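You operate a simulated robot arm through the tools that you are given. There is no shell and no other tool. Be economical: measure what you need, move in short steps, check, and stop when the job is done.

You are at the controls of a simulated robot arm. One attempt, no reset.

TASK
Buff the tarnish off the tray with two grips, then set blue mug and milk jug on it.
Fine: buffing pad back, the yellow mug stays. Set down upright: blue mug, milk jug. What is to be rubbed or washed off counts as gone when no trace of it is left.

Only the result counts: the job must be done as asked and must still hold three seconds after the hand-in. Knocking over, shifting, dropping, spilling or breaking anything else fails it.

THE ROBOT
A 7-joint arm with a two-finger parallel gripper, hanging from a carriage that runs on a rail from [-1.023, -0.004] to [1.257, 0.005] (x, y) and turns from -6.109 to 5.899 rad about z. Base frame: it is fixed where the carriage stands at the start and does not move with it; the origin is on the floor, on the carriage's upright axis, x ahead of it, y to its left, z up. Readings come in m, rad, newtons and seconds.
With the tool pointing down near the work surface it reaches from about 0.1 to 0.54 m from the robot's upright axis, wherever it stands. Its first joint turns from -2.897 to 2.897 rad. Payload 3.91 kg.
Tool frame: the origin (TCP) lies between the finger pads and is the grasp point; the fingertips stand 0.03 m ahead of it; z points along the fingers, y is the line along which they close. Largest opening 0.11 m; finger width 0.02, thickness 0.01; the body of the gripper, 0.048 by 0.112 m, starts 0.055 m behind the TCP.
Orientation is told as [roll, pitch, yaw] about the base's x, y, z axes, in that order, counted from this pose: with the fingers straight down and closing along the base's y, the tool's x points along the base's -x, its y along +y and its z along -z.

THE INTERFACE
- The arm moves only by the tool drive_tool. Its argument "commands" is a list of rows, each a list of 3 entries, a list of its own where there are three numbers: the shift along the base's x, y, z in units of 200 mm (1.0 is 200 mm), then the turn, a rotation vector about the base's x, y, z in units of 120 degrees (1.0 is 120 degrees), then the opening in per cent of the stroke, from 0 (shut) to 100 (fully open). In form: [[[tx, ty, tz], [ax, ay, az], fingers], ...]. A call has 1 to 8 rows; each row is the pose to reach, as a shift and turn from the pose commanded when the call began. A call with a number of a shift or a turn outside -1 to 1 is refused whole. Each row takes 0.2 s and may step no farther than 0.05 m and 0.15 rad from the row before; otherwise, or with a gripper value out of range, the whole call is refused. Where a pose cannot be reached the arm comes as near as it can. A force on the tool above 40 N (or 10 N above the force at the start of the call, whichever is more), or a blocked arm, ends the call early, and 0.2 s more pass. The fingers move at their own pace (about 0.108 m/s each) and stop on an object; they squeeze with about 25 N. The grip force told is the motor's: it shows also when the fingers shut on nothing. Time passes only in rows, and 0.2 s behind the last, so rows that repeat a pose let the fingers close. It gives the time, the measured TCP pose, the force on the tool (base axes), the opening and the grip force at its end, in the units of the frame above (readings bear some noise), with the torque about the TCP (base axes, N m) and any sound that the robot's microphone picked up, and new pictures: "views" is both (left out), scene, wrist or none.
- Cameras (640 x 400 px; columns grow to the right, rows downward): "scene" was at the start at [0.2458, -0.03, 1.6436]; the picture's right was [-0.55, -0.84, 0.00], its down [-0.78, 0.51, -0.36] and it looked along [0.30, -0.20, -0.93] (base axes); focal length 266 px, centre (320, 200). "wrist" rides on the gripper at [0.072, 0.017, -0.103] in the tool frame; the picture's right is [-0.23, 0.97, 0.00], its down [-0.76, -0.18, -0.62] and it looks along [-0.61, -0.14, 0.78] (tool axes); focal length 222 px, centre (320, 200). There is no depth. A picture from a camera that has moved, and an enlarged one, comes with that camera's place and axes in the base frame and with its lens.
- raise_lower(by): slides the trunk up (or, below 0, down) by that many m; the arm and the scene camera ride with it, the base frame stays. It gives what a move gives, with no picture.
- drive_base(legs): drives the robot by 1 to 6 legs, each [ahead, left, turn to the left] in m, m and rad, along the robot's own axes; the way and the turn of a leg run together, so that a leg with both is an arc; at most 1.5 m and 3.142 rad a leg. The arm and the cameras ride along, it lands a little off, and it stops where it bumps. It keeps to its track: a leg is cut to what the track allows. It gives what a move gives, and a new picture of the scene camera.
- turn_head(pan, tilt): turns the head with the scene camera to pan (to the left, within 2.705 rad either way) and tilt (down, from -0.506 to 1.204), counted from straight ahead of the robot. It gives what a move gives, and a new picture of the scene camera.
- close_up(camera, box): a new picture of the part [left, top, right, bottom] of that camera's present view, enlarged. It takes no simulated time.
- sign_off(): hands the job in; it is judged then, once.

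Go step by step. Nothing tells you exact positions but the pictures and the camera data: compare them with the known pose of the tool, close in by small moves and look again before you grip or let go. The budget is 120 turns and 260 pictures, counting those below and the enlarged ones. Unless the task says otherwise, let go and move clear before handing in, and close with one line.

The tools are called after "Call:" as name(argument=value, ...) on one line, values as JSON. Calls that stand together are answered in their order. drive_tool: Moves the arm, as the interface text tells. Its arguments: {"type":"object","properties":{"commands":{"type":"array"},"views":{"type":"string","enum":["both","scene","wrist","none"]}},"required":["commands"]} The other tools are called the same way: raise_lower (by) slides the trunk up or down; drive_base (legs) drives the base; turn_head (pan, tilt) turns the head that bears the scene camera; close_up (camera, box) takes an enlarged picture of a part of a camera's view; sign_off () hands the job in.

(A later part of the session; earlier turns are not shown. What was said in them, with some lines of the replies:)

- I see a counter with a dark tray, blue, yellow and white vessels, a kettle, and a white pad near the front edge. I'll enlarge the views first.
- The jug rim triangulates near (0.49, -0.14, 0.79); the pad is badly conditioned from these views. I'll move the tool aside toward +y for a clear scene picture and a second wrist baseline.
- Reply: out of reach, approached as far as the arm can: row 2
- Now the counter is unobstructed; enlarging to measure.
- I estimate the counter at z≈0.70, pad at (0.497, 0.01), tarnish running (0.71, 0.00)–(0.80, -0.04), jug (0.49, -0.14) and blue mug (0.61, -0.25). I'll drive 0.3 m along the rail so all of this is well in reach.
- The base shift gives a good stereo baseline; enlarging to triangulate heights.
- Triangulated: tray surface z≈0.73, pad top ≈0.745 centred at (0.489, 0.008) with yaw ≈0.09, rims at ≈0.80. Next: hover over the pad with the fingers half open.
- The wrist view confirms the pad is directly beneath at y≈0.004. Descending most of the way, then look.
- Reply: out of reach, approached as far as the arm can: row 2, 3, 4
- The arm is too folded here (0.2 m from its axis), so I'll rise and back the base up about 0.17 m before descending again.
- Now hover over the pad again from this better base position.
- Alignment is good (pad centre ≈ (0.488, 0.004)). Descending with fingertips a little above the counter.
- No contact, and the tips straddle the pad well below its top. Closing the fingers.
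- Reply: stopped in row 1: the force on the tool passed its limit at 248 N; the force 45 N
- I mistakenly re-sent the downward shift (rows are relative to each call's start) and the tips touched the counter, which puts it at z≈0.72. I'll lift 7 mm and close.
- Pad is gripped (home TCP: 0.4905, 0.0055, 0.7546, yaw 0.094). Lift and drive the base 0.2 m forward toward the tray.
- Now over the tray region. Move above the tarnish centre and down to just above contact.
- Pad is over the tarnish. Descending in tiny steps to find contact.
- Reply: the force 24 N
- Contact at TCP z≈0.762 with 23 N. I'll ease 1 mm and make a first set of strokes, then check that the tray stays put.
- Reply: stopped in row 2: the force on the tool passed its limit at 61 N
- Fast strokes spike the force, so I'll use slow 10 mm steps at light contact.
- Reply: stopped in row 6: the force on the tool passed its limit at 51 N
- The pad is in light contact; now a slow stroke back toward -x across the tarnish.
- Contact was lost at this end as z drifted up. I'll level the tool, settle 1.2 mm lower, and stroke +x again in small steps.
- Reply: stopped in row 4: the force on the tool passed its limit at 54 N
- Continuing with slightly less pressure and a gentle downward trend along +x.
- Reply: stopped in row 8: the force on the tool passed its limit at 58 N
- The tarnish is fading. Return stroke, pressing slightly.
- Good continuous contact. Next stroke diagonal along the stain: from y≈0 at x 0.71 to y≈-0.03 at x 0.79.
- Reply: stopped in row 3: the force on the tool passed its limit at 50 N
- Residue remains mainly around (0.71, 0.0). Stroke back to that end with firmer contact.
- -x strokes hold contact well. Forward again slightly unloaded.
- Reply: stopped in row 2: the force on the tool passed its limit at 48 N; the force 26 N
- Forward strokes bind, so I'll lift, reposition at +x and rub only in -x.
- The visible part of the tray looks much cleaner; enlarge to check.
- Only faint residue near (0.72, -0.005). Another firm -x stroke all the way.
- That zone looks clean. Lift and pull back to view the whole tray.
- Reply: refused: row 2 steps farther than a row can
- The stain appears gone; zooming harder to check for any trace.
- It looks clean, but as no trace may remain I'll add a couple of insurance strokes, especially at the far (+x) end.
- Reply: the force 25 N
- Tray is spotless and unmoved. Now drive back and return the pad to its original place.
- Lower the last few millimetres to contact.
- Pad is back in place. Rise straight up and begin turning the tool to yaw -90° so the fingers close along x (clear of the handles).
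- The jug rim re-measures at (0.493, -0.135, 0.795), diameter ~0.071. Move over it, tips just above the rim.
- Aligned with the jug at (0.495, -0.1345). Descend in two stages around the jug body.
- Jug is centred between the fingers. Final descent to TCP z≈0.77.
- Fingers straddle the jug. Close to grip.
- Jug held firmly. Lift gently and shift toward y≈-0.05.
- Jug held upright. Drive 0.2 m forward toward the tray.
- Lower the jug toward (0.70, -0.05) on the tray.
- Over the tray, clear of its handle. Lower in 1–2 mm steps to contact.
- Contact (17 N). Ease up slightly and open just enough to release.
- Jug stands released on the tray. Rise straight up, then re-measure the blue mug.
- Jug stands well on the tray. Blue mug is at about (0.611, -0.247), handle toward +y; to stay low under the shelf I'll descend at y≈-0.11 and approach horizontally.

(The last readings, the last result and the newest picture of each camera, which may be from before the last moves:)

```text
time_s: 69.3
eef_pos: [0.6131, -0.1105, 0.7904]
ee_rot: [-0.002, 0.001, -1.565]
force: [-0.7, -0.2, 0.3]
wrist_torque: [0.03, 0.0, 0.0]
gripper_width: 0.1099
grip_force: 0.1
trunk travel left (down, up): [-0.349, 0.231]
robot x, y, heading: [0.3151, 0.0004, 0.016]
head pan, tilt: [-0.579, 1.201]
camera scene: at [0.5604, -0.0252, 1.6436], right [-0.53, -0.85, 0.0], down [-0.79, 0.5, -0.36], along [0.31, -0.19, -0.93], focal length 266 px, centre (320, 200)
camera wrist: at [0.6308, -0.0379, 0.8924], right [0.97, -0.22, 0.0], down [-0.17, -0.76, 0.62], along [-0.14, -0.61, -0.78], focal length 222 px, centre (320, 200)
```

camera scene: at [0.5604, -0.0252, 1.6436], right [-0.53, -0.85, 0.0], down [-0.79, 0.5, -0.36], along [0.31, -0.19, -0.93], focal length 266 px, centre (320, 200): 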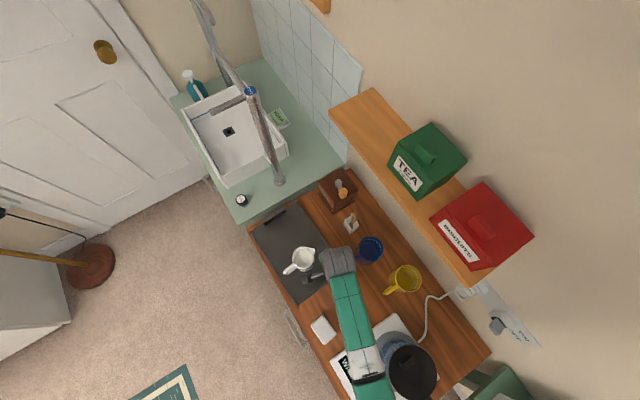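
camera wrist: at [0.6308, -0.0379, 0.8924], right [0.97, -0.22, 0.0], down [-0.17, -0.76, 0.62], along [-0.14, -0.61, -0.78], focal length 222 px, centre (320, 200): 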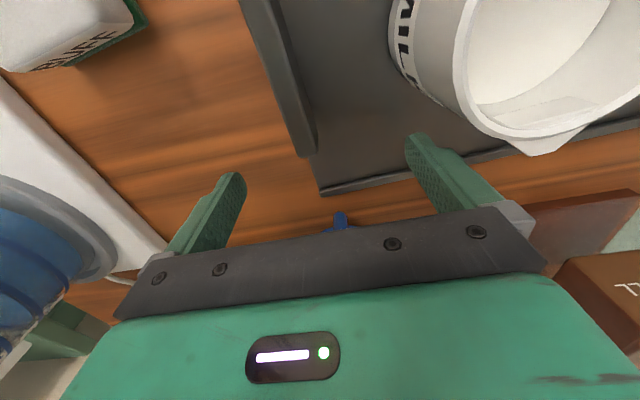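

The handle tip is centred ahead between the fingers. Approach along -y at this height, first part.

Call:
drive_tool(commands=[[[0, -0.1, 0], [0, 0, 0], 100], [[0, -0.22, 0], [0, 0, 0], 100], [[0, -0.34, 0], [0, 0, 0], 100], [[0, -0.34, 0], [0, 0, 0], 100]])

Call:
close_up(camera="scene", box=[290, 200, 450, 300])

```text
time_s: 70.3
eef_pos: [0.6138, -0.1766, 0.7886]
ee_rot: [-0.003, 0.0, -1.565]
force: [0.2, 0.5, 0.4]
wrist_torque: [-0.04, 0.04, 0.0]
gripper_width: 0.1101
grip_force: 0.0
trunk travel left (down, up): [-0.349, 0.231]
robot x, y, heading: [0.3153, -0.0011, 0.016]
head pan, tilt: [-0.579, 1.201]
camera scene: at [0.5604, -0.0253, 1.6436], right [-0.53, -0.85, 0.0], down [-0.79, 0.5, -0.36], along [0.31, -0.19, -0.93], focal length 266 px, centre (320, 200)
camera wrist: at [0.6317, -0.1057, 0.892], right [0.97, -0.22, 0.0], down [-0.17, -0.76, 0.62], along [-0.14, -0.61, -0.78], focal length 222 px, centre (320, 200)
```

scene: 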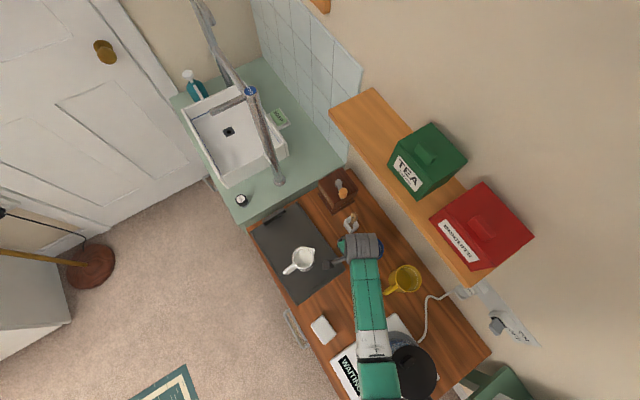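
wrist: 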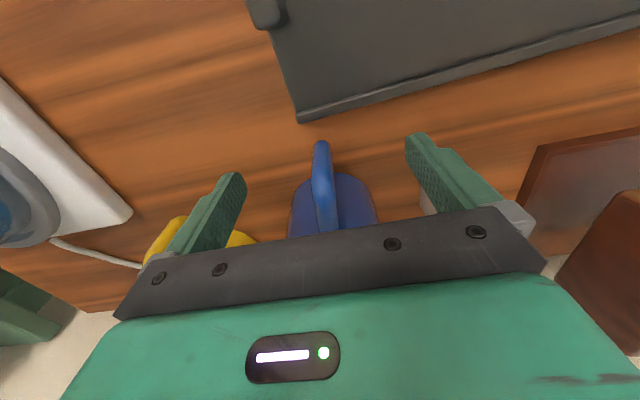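

```text
4.00 times, centred on (370, 250) of scene
camera zoom: at [0.5604, -0.0253, 1.6436], right [-0.53, -0.85, 0.0], down [-0.79, 0.5, -0.36], along [0.31, -0.19, -0.93], focal length 1062 px, centre (120, 0)
```

zoom: 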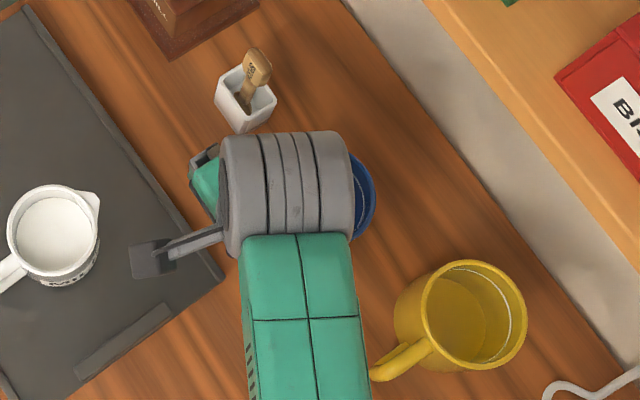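

Handle and mug are centred between the fingers. I'll narrow the opening a bit (spoon pot margin) and advance to the mug centre.

Call:
drive_tool(commands=[[[0, 0, 0], [0, 0, 0], 93], [[0, -0.1, 0], [0, 0, 0], 93], [[0.0, -0.2, 0], [0, 0, 0], 93], [[0.0, -0.28, 0], [0, 0, 0], 93], [[0.0, -0.34, -0.01], [0, 0, 0], 93], [[0.0, -0.34, -0.02], [0, 0, 0], 93]])

Call:
close_up(camera="scene", box=[310, 190, 470, 290])

```text
time_s: 71.7
eef_pos: [0.613, -0.2471, 0.7839]
ee_rot: [-0.003, 0.001, -1.565]
force: [0.0, 0.2, 0.6]
wrist_torque: [0.0, -0.01, 0.02]
gripper_width: 0.1022
grip_force: 0.1
trunk travel left (down, up): [-0.349, 0.231]
robot x, y, heading: [0.3182, 0.0021, 0.014]
head pan, tilt: [-0.579, 1.201]
camera scene: at [0.5604, -0.0252, 1.6436], right [-0.53, -0.85, 0.0], down [-0.79, 0.5, -0.36], along [0.31, -0.19, -0.93], focal length 266 px, centre (320, 200)
camera wrist: at [0.6313, -0.1744, 0.8873], right [0.97, -0.22, 0.0], down [-0.17, -0.76, 0.62], along [-0.14, -0.61, -0.78], focal length 222 px, centre (320, 200)
```

scene: 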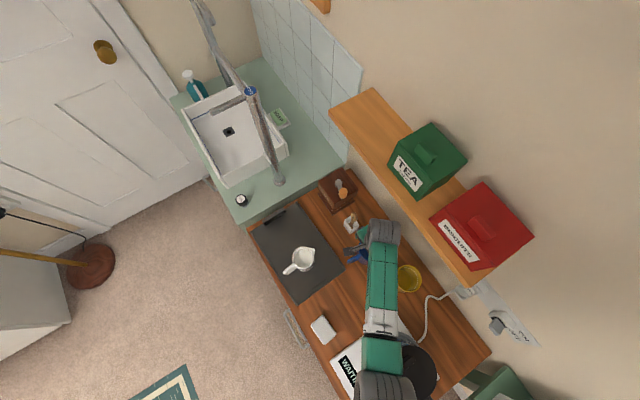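
wrist: 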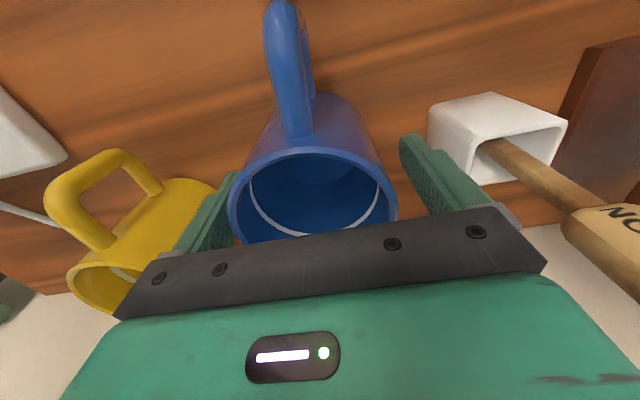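

```text
4.00 times, centred on (390, 240) of scene
camera zoom: at [0.5604, -0.0252, 1.6436], right [-0.53, -0.85, 0.0], down [-0.79, 0.5, -0.36], along [0.31, -0.19, -0.93], focal length 1062 px, centre (40, 40)
```

zoom: 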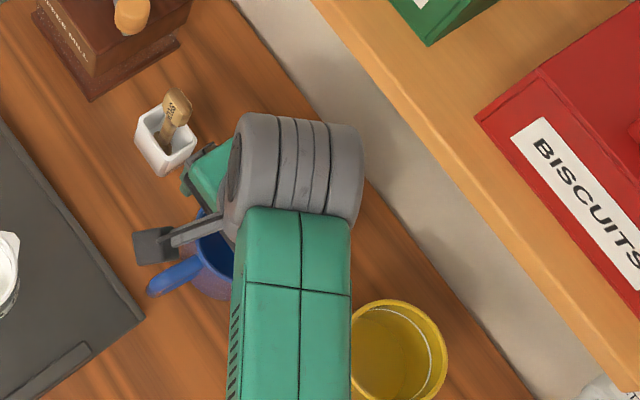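

The mug centre is about 8 mm toward +y and 3 mm toward -x from the tool; I'll correct and close.

Call:
drive_tool(commands=[[[-0.015, 0.035, 0], [0, 0, 0], 93], [[-0.015, 0.035, 0], [0, 0, 0], 93], [[-0.015, 0.035, 0], [0, 0, 0], 80], [[-0.015, 0.035, 0], [0, 0, 0], 55], [[-0.015, 0.035, 0], [0, 0, 0], 55], [[-0.015, 0.035, 0], [0, 0, 0], 55]], views="wrist")

```text
time_s: 73.1
eef_pos: [0.6104, -0.2408, 0.7845]
ee_rot: [-0.004, 0.002, -1.564]
force: [-0.7, 1.0, 1.2]
wrist_torque: [0.07, -0.12, 0.01]
gripper_width: 0.0752
grip_force: 25.0
trunk travel left (down, up): [-0.349, 0.231]
robot x, y, heading: [0.3159, -0.0003, 0.017]
head pan, tilt: [-0.579, 1.201]
camera wrist: at [0.6276, -0.1675, 0.8877], right [0.97, -0.22, 0.0], down [-0.17, -0.76, 0.62], along [-0.14, -0.61, -0.78], focal length 222 px, centre (320, 200)
```

wrist: 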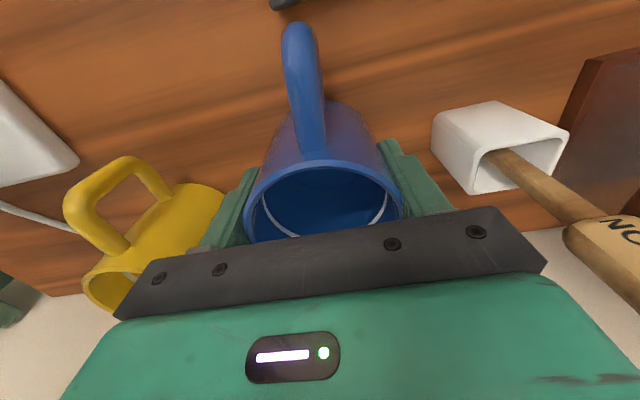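

Gripped at 0.075 m. Lift gently 4 cm, then retreat toward +y.

Call:
drive_tool(commands=[[[0, 0, 0.04], [0, 0, 0], 55], [[0, 0, 0.1], [0, 0, 0], 55], [[0, 0, 0.18], [0, 0, 0], 55], [[0, 0.08, 0.22], [0, 0, 0], 55], [[0, 0.18, 0.26], [0, 0, 0], 55], [[0, 0.3, 0.32], [0, 0, 0], 55], [[0, 0.42, 0.42], [0, 0, 0], 55], [[0, 0.48, 0.54], [0, 0, 0], 55]])

```text
time_s: 74.9
eef_pos: [0.6087, -0.1418, 0.894]
ee_rot: [-0.003, 0.002, -1.564]
force: [-0.4, -0.8, -2.9]
wrist_torque: [-0.03, 0.0, -0.01]
gripper_width: 0.0754
grip_force: 24.8
trunk travel left (down, up): [-0.349, 0.231]
robot x, y, heading: [0.3129, 0.0006, 0.019]
head pan, tilt: [-0.579, 1.201]
camera scene: at [0.5604, -0.0251, 1.6435], right [-0.53, -0.85, 0.0], down [-0.79, 0.5, -0.36], along [0.31, -0.19, -0.93], focal length 266 px, centre (320, 200)
camera wrist: at [0.6276, -0.0705, 0.9974], right [0.97, -0.22, 0.0], down [-0.17, -0.76, 0.62], along [-0.14, -0.61, -0.78], focal length 222 px, centre (320, 200)
```

scene: 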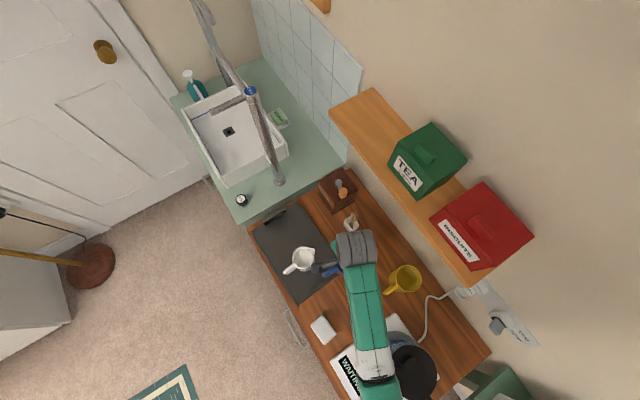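
wrist: 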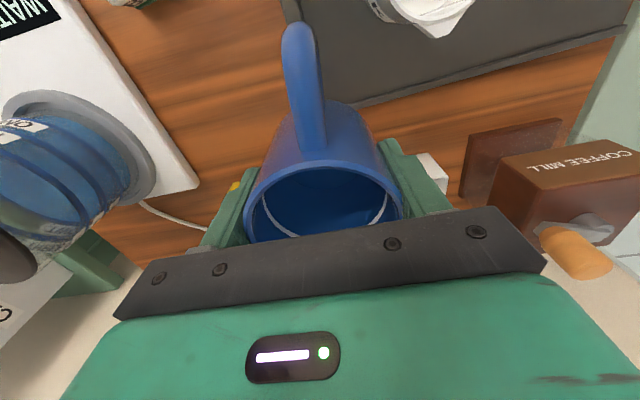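

Mug held upright. Raise 3 cm more and drive 0.1 m forward.

Call:
drive_tool(commands=[[[0, 0.05, 0.08], [0, 0, 0], 55], [[0, 0.1, 0.16], [0, 0, 0], 55], [[0, 0.1, 0.16], [0, 0, 0], 55]], views="none")

Call:
drive_base(legs=[[0.1, 0, 0]])

```text
time_s: 75.7
eef_pos: [0.609, -0.1234, 0.9237]
ee_rot: [-0.003, 0.001, -1.566]
force: [-0.4, 0.5, -1.3]
wrist_torque: [-0.01, -0.01, -0.01]
gripper_width: 0.0752
grip_force: 25.2
trunk travel left (down, up): [-0.349, 0.231]
robot x, y, heading: [0.3135, 0.003, 0.015]
head pan, tilt: [-0.579, 1.201]
```

```text
time_s: 76.9
eef_pos: [0.7083, -0.1237, 0.9261]
ee_rot: [-0.003, 0.001, -1.567]
force: [0.4, -0.2, -2.0]
wrist_torque: [0.01, -0.03, -0.03]
gripper_width: 0.0755
grip_force: 24.8
trunk travel left (down, up): [-0.349, 0.231]
robot x, y, heading: [0.4141, 0.0024, 0.009]
head pan, tilt: [-0.579, 1.201]
camera scene: at [0.6588, -0.0253, 1.6435], right [-0.54, -0.84, 0.0], down [-0.79, 0.5, -0.36], along [0.31, -0.19, -0.93], focal length 266 px, centre (320, 200)
```

scene: 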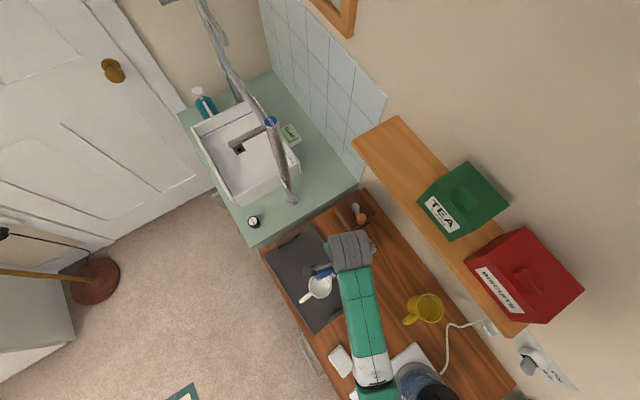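

Now traverse at height to above (0.822, -0.065).

Call:
drive_tool(commands=[[[0.1, 0.03, 0], [0, 0, 0], 55], [[0.25, 0.08, 0], [0, 0, 0], 55], [[0.4, 0.16, 0], [0, 0, 0], 55], [[0.52, 0.25, 0], [0, 0, 0], 55], [[0.57, 0.29, -0.05], [0, 0, 0], 55], [[0.57, 0.29, -0.15], [0, 0, 0], 55], [[0.57, 0.29, -0.25], [0, 0, 0], 55], [[0.57, 0.29, -0.3], [0, 0, 0], 55]])

Call:
close_up(camera="scene", box=[240, 210, 400, 310])

```text
time_s: 78.7
eef_pos: [0.8225, -0.0653, 0.8664]
ee_rot: [-0.003, 0.001, -1.565]
force: [0.0, 0.2, -3.2]
wrist_torque: [0.03, 0.03, 0.0]
gripper_width: 0.0755
grip_force: 25.1
trunk travel left (down, up): [-0.349, 0.231]
robot x, y, heading: [0.4134, 0.0044, 0.016]
head pan, tilt: [-0.579, 1.201]
camera scene: at [0.6588, -0.0253, 1.6435], right [-0.54, -0.84, 0.0], down [-0.79, 0.5, -0.36], along [0.31, -0.19, -0.93], focal length 266 px, centre (320, 200)
camera wrist: at [0.84, 0.0073, 0.9685], right [0.97, -0.22, 0.0], down [-0.17, -0.76, 0.62], along [-0.14, -0.61, -0.78], focal length 222 px, centre (320, 200)
```

scene: 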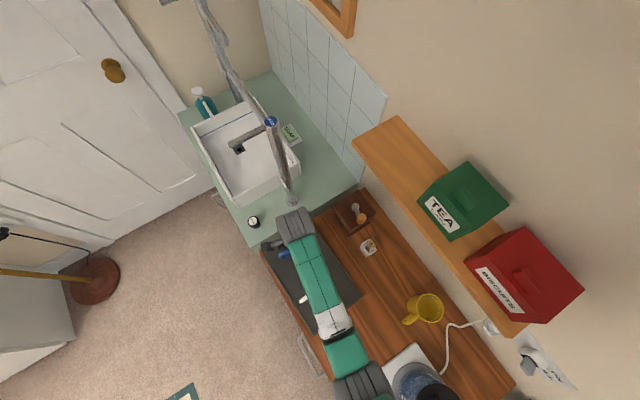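
wrist: 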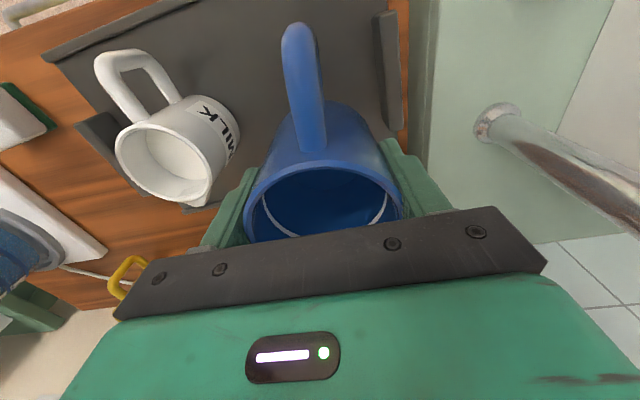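

```text
4.00 times, centred on (320, 260) of scene
camera zoom: at [0.6588, -0.0253, 1.6435], right [-0.54, -0.84, 0.0], down [-0.79, 0.5, -0.36], along [0.31, -0.19, -0.93], focal length 1062 px, centre (320, -40)
```

zoom: 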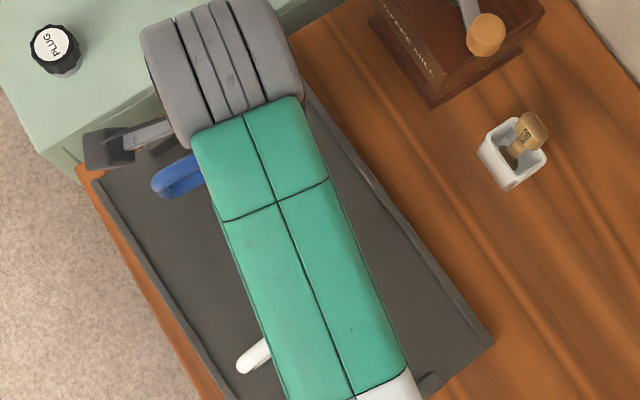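

Both sit well apart. Shift to x≈0.813 for margin from the tray's far handle and lower.

Call:
drive_tool(commands=[[[-0.02, 0, -0.05], [0, 0, 0], 55], [[-0.048, 0, -0.14], [0, 0, 0], 55], [[-0.048, 0, -0.23], [0, 0, 0], 55], [[-0.048, 0, -0.3], [0, 0, 0], 55], [[-0.048, 0, -0.34], [0, 0, 0], 55]], views="wrist")

```text
time_s: 79.9
eef_pos: [0.8145, -0.0645, 0.7975]
ee_rot: [0.0, 0.002, -1.566]
force: [-3.2, 1.0, 3.2]
wrist_torque: [0.08, -0.08, 0.05]
gripper_width: 0.0751
grip_force: 25.3
trunk travel left (down, up): [-0.349, 0.231]
robot x, y, heading: [0.4099, 0.0017, 0.009]
head pan, tilt: [-0.579, 1.201]
camera wrist: at [0.8311, 0.0076, 0.8998], right [0.97, -0.22, 0.0], down [-0.17, -0.76, 0.62], along [-0.14, -0.61, -0.78], focal length 222 px, centre (320, 200)
```

wrist: 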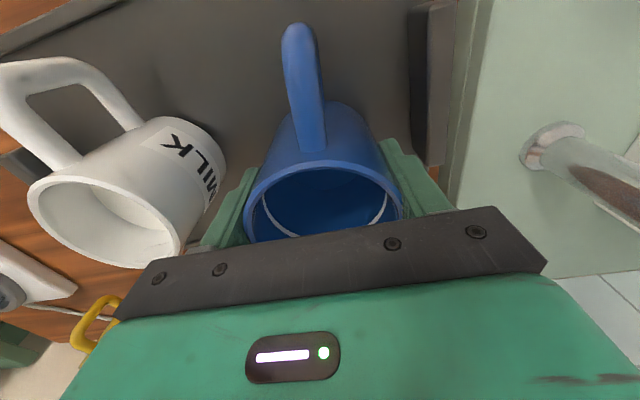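

There's light contact already; step down 1 mm to confirm.

Call:
drive_tool(commands=[[[0, 0, -0.003], [0, 0, 0], 55], [[0, 0, -0.006], [0, 0, 0], 55]], views="none")

```text
time_s: 80.5
eef_pos: [0.813, -0.0647, 0.7969]
ee_rot: [-0.003, 0.002, -1.567]
force: [-4.3, 2.4, 15.1]
wrist_torque: [-0.16, -0.16, -0.11]
gripper_width: 0.0751
grip_force: 25.1
trunk travel left (down, up): [-0.349, 0.231]
robot x, y, heading: [0.4194, 0.0024, 0.009]
head pan, tilt: [-0.579, 1.201]
```

Contact is ~3 mm higher than expected; let me inspect before releasing.

Call:
close_up(camera="wrist", box=[200, 0, 480, 175])

Call:
close_up(camera="scene", box=[250, 220, 346, 280])

```text
2.29 times, centred on (340, 88) of wrist
camera zoom: at [0.8313, 0.0076, 0.8992], right [0.97, -0.22, 0.0], down [-0.17, -0.76, 0.62], along [-0.14, -0.61, -0.78], focal length 508 px, centre (274, 457)
```

zoom: 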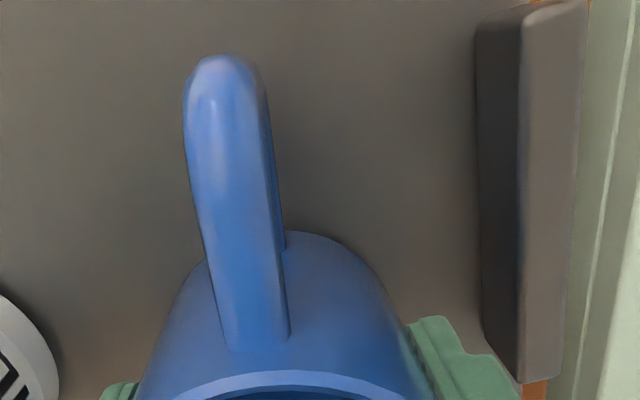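

```text
6.67 times, centred on (298, 250) of scene
camera zoom: at [0.6588, -0.0252, 1.6438], right [-0.54, -0.84, 0.0], down [-0.79, 0.5, -0.36], along [0.31, -0.19, -0.93], focal length 1770 px, centre (467, -133)
```

zoom: 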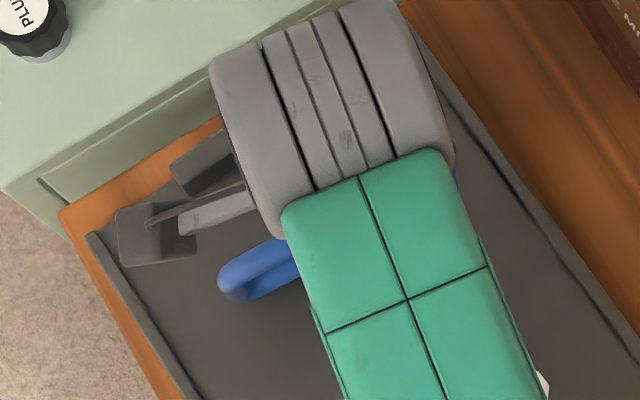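

The base is clear of the tray handle and resting on the surface. Ease 0.5 mm and release gently.

Call:
drive_tool(commands=[[[0, 0, 0.003], [0, 0, 0], 66], [[0, 0, 0.003], [0, 0, 0], 72], [[0, 0, 0.003], [0, 0, 0], 80], [[0, 0, 0.003], [0, 0, 0], 86], [[0, 0, 0.003], [0, 0, 0], 86]], views="wrist")

```text
time_s: 81.7
eef_pos: [0.8116, -0.0653, 0.797]
ee_rot: [-0.005, 0.002, -1.567]
force: [0.5, -0.7, -0.4]
wrist_torque: [0.0, 0.01, -0.02]
gripper_width: 0.0946
grip_force: 0.1
trunk travel left (down, up): [-0.349, 0.231]
robot x, y, heading: [0.4113, 0.0009, 0.011]
head pan, tilt: [-0.579, 1.201]
camera wrist: at [0.831, 0.007, 0.8991], right [0.97, -0.22, 0.0], down [-0.17, -0.76, 0.62], along [-0.14, -0.61, -0.78], focal length 222 px, centre (320, 200)
```

wrist: 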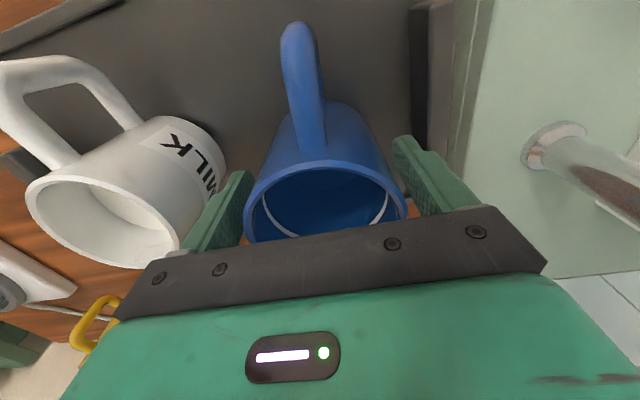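

Mug stands unmoved. Rise straight up and clear, then check.

Call:
drive_tool(commands=[[[0, 0, 0.08], [0, 0, 0], 86], [[0, 0, 0.2], [0, 0, 0], 86], [[0, 0, 0.4], [0, 0, 0], 86], [[0, 0, 0.6], [0, 0, 0], 86], [[0, 0, 0.8], [0, 0, 0], 86], [[-0.1, 0.2, 0.8], [0, 0, 0], 86], [[-0.2, 0.4, 0.8], [0, 0, 0], 86], [[-0.3, 0.6, 0.8], [0, 0, 0], 86]])

Call:
drive_tool(commands=[[[-0.1, 0.2, 0], [0, 0, 0], 86], [[-0.2, 0.4, 0], [0, 0, 0], 86], [[-0.3, 0.6, 0], [0, 0, 0], 86]])

Call:
close_up(camera="scene", box=[240, 210, 400, 310])

Call:
close_up(camera="scene", box=[300, 270, 460, 370])

```text
time_s: 83.5
eef_pos: [0.7531, 0.0529, 0.9567]
ee_rot: [-0.001, 0.002, -1.568]
force: [0.1, 0.2, -0.5]
wrist_torque: [0.03, -0.02, -0.01]
gripper_width: 0.0946
grip_force: 0.1
trunk travel left (down, up): [-0.349, 0.231]
robot x, y, heading: [0.4139, 0.0022, 0.005]
head pan, tilt: [-0.579, 1.201]
camera scene: at [0.6589, -0.0255, 1.6436], right [-0.54, -0.84, 0.0], down [-0.79, 0.5, -0.36], along [0.31, -0.19, -0.93], focal length 266 px, centre (320, 200)
camera wrist: at [0.7716, 0.1245, 1.0593], right [0.97, -0.22, 0.0], down [-0.17, -0.76, 0.62], along [-0.14, -0.61, -0.78], focal length 222 px, centre (320, 200)
```

scene: 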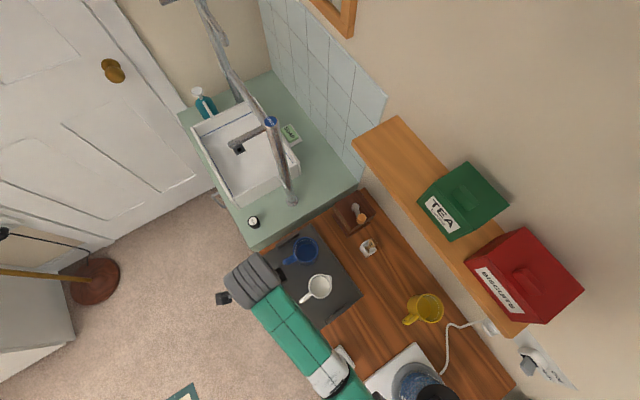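
wrist: 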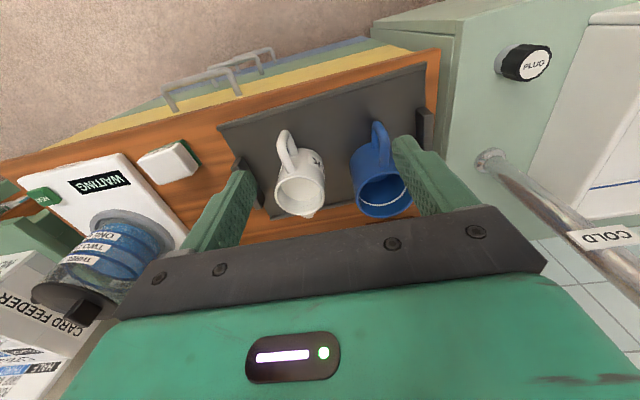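

```text
time_s: 84.3
eef_pos: [0.6941, 0.1717, 0.9572]
ee_rot: [-0.004, 0.002, -1.567]
force: [-0.6, -1.6, -0.1]
wrist_torque: [-0.01, 0.0, -0.03]
gripper_width: 0.0949
grip_force: 0.1
trunk travel left (down, up): [-0.349, 0.231]
robot x, y, heading: [0.4106, 0.0012, 0.015]
head pan, tilt: [-0.579, 1.201]
camera scene: at [0.6589, -0.0255, 1.6436], right [-0.54, -0.84, 0.0], down [-0.79, 0.5, -0.36], along [0.31, -0.19, -0.93], focal length 266 px, centre (320, 200)
camera wrist: at [0.7112, 0.2444, 1.0585], right [0.97, -0.23, 0.0], down [-0.17, -0.76, 0.62], along [-0.14, -0.61, -0.78], focal length 222 px, centre (320, 200)
```

scene: 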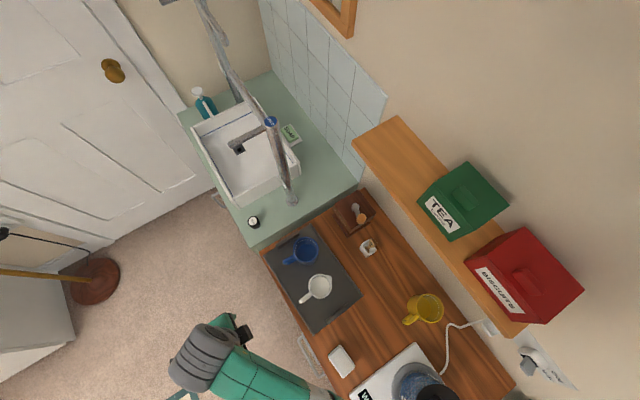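
wrist: 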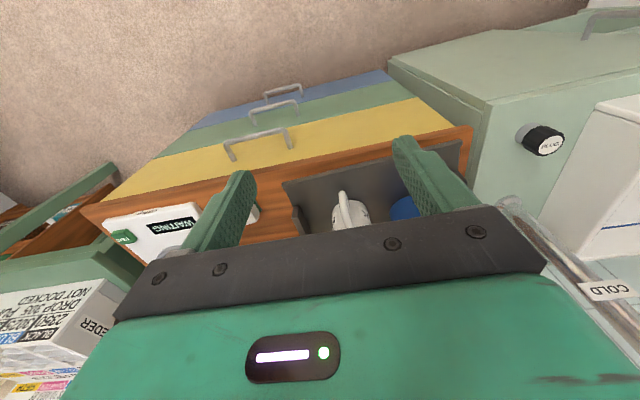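

```text
4.00 times, centred on (320, 260) of scene
camera zoom: at [0.6589, -0.0255, 1.6436], right [-0.54, -0.84, 0.0], down [-0.79, 0.5, -0.36], along [0.31, -0.19, -0.93], focal length 1062 px, centre (320, -40)
```

zoom: 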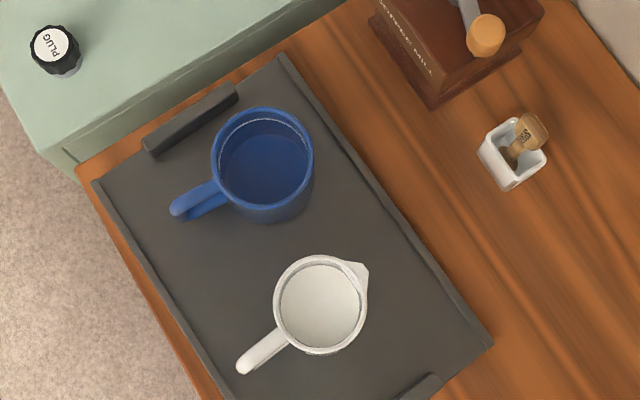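

```text
4.00 times, centred on (380, 320) of scene
camera zoom: at [0.6589, -0.0255, 1.6436], right [-0.54, -0.84, 0.0], down [-0.79, 0.5, -0.36], along [0.31, -0.19, -0.93], focal length 1062 px, centre (80, -280)
```

zoom: 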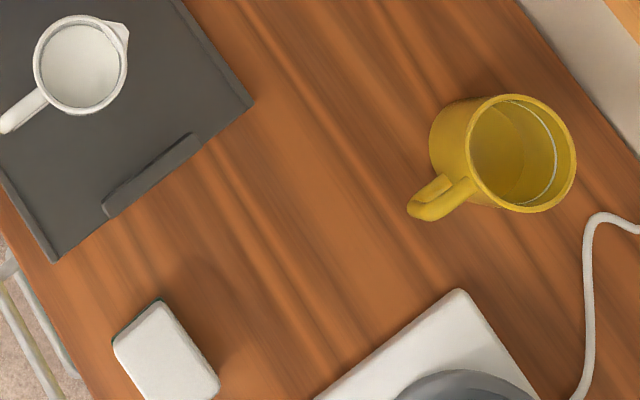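

The blue mug and milk jug stand upright on the clean tray. The pad is back in its place, and the yellow mug has not moved. The arm is clear, so I'm handing in.

Call:
sign_off()

```text
The job is handed in.
```

I buffed the tarnish off the tray until no trace showed in the pictures. The blue mug and milk jug are on it, upright, the pad is back where it was, and the yellow mug was left alone.
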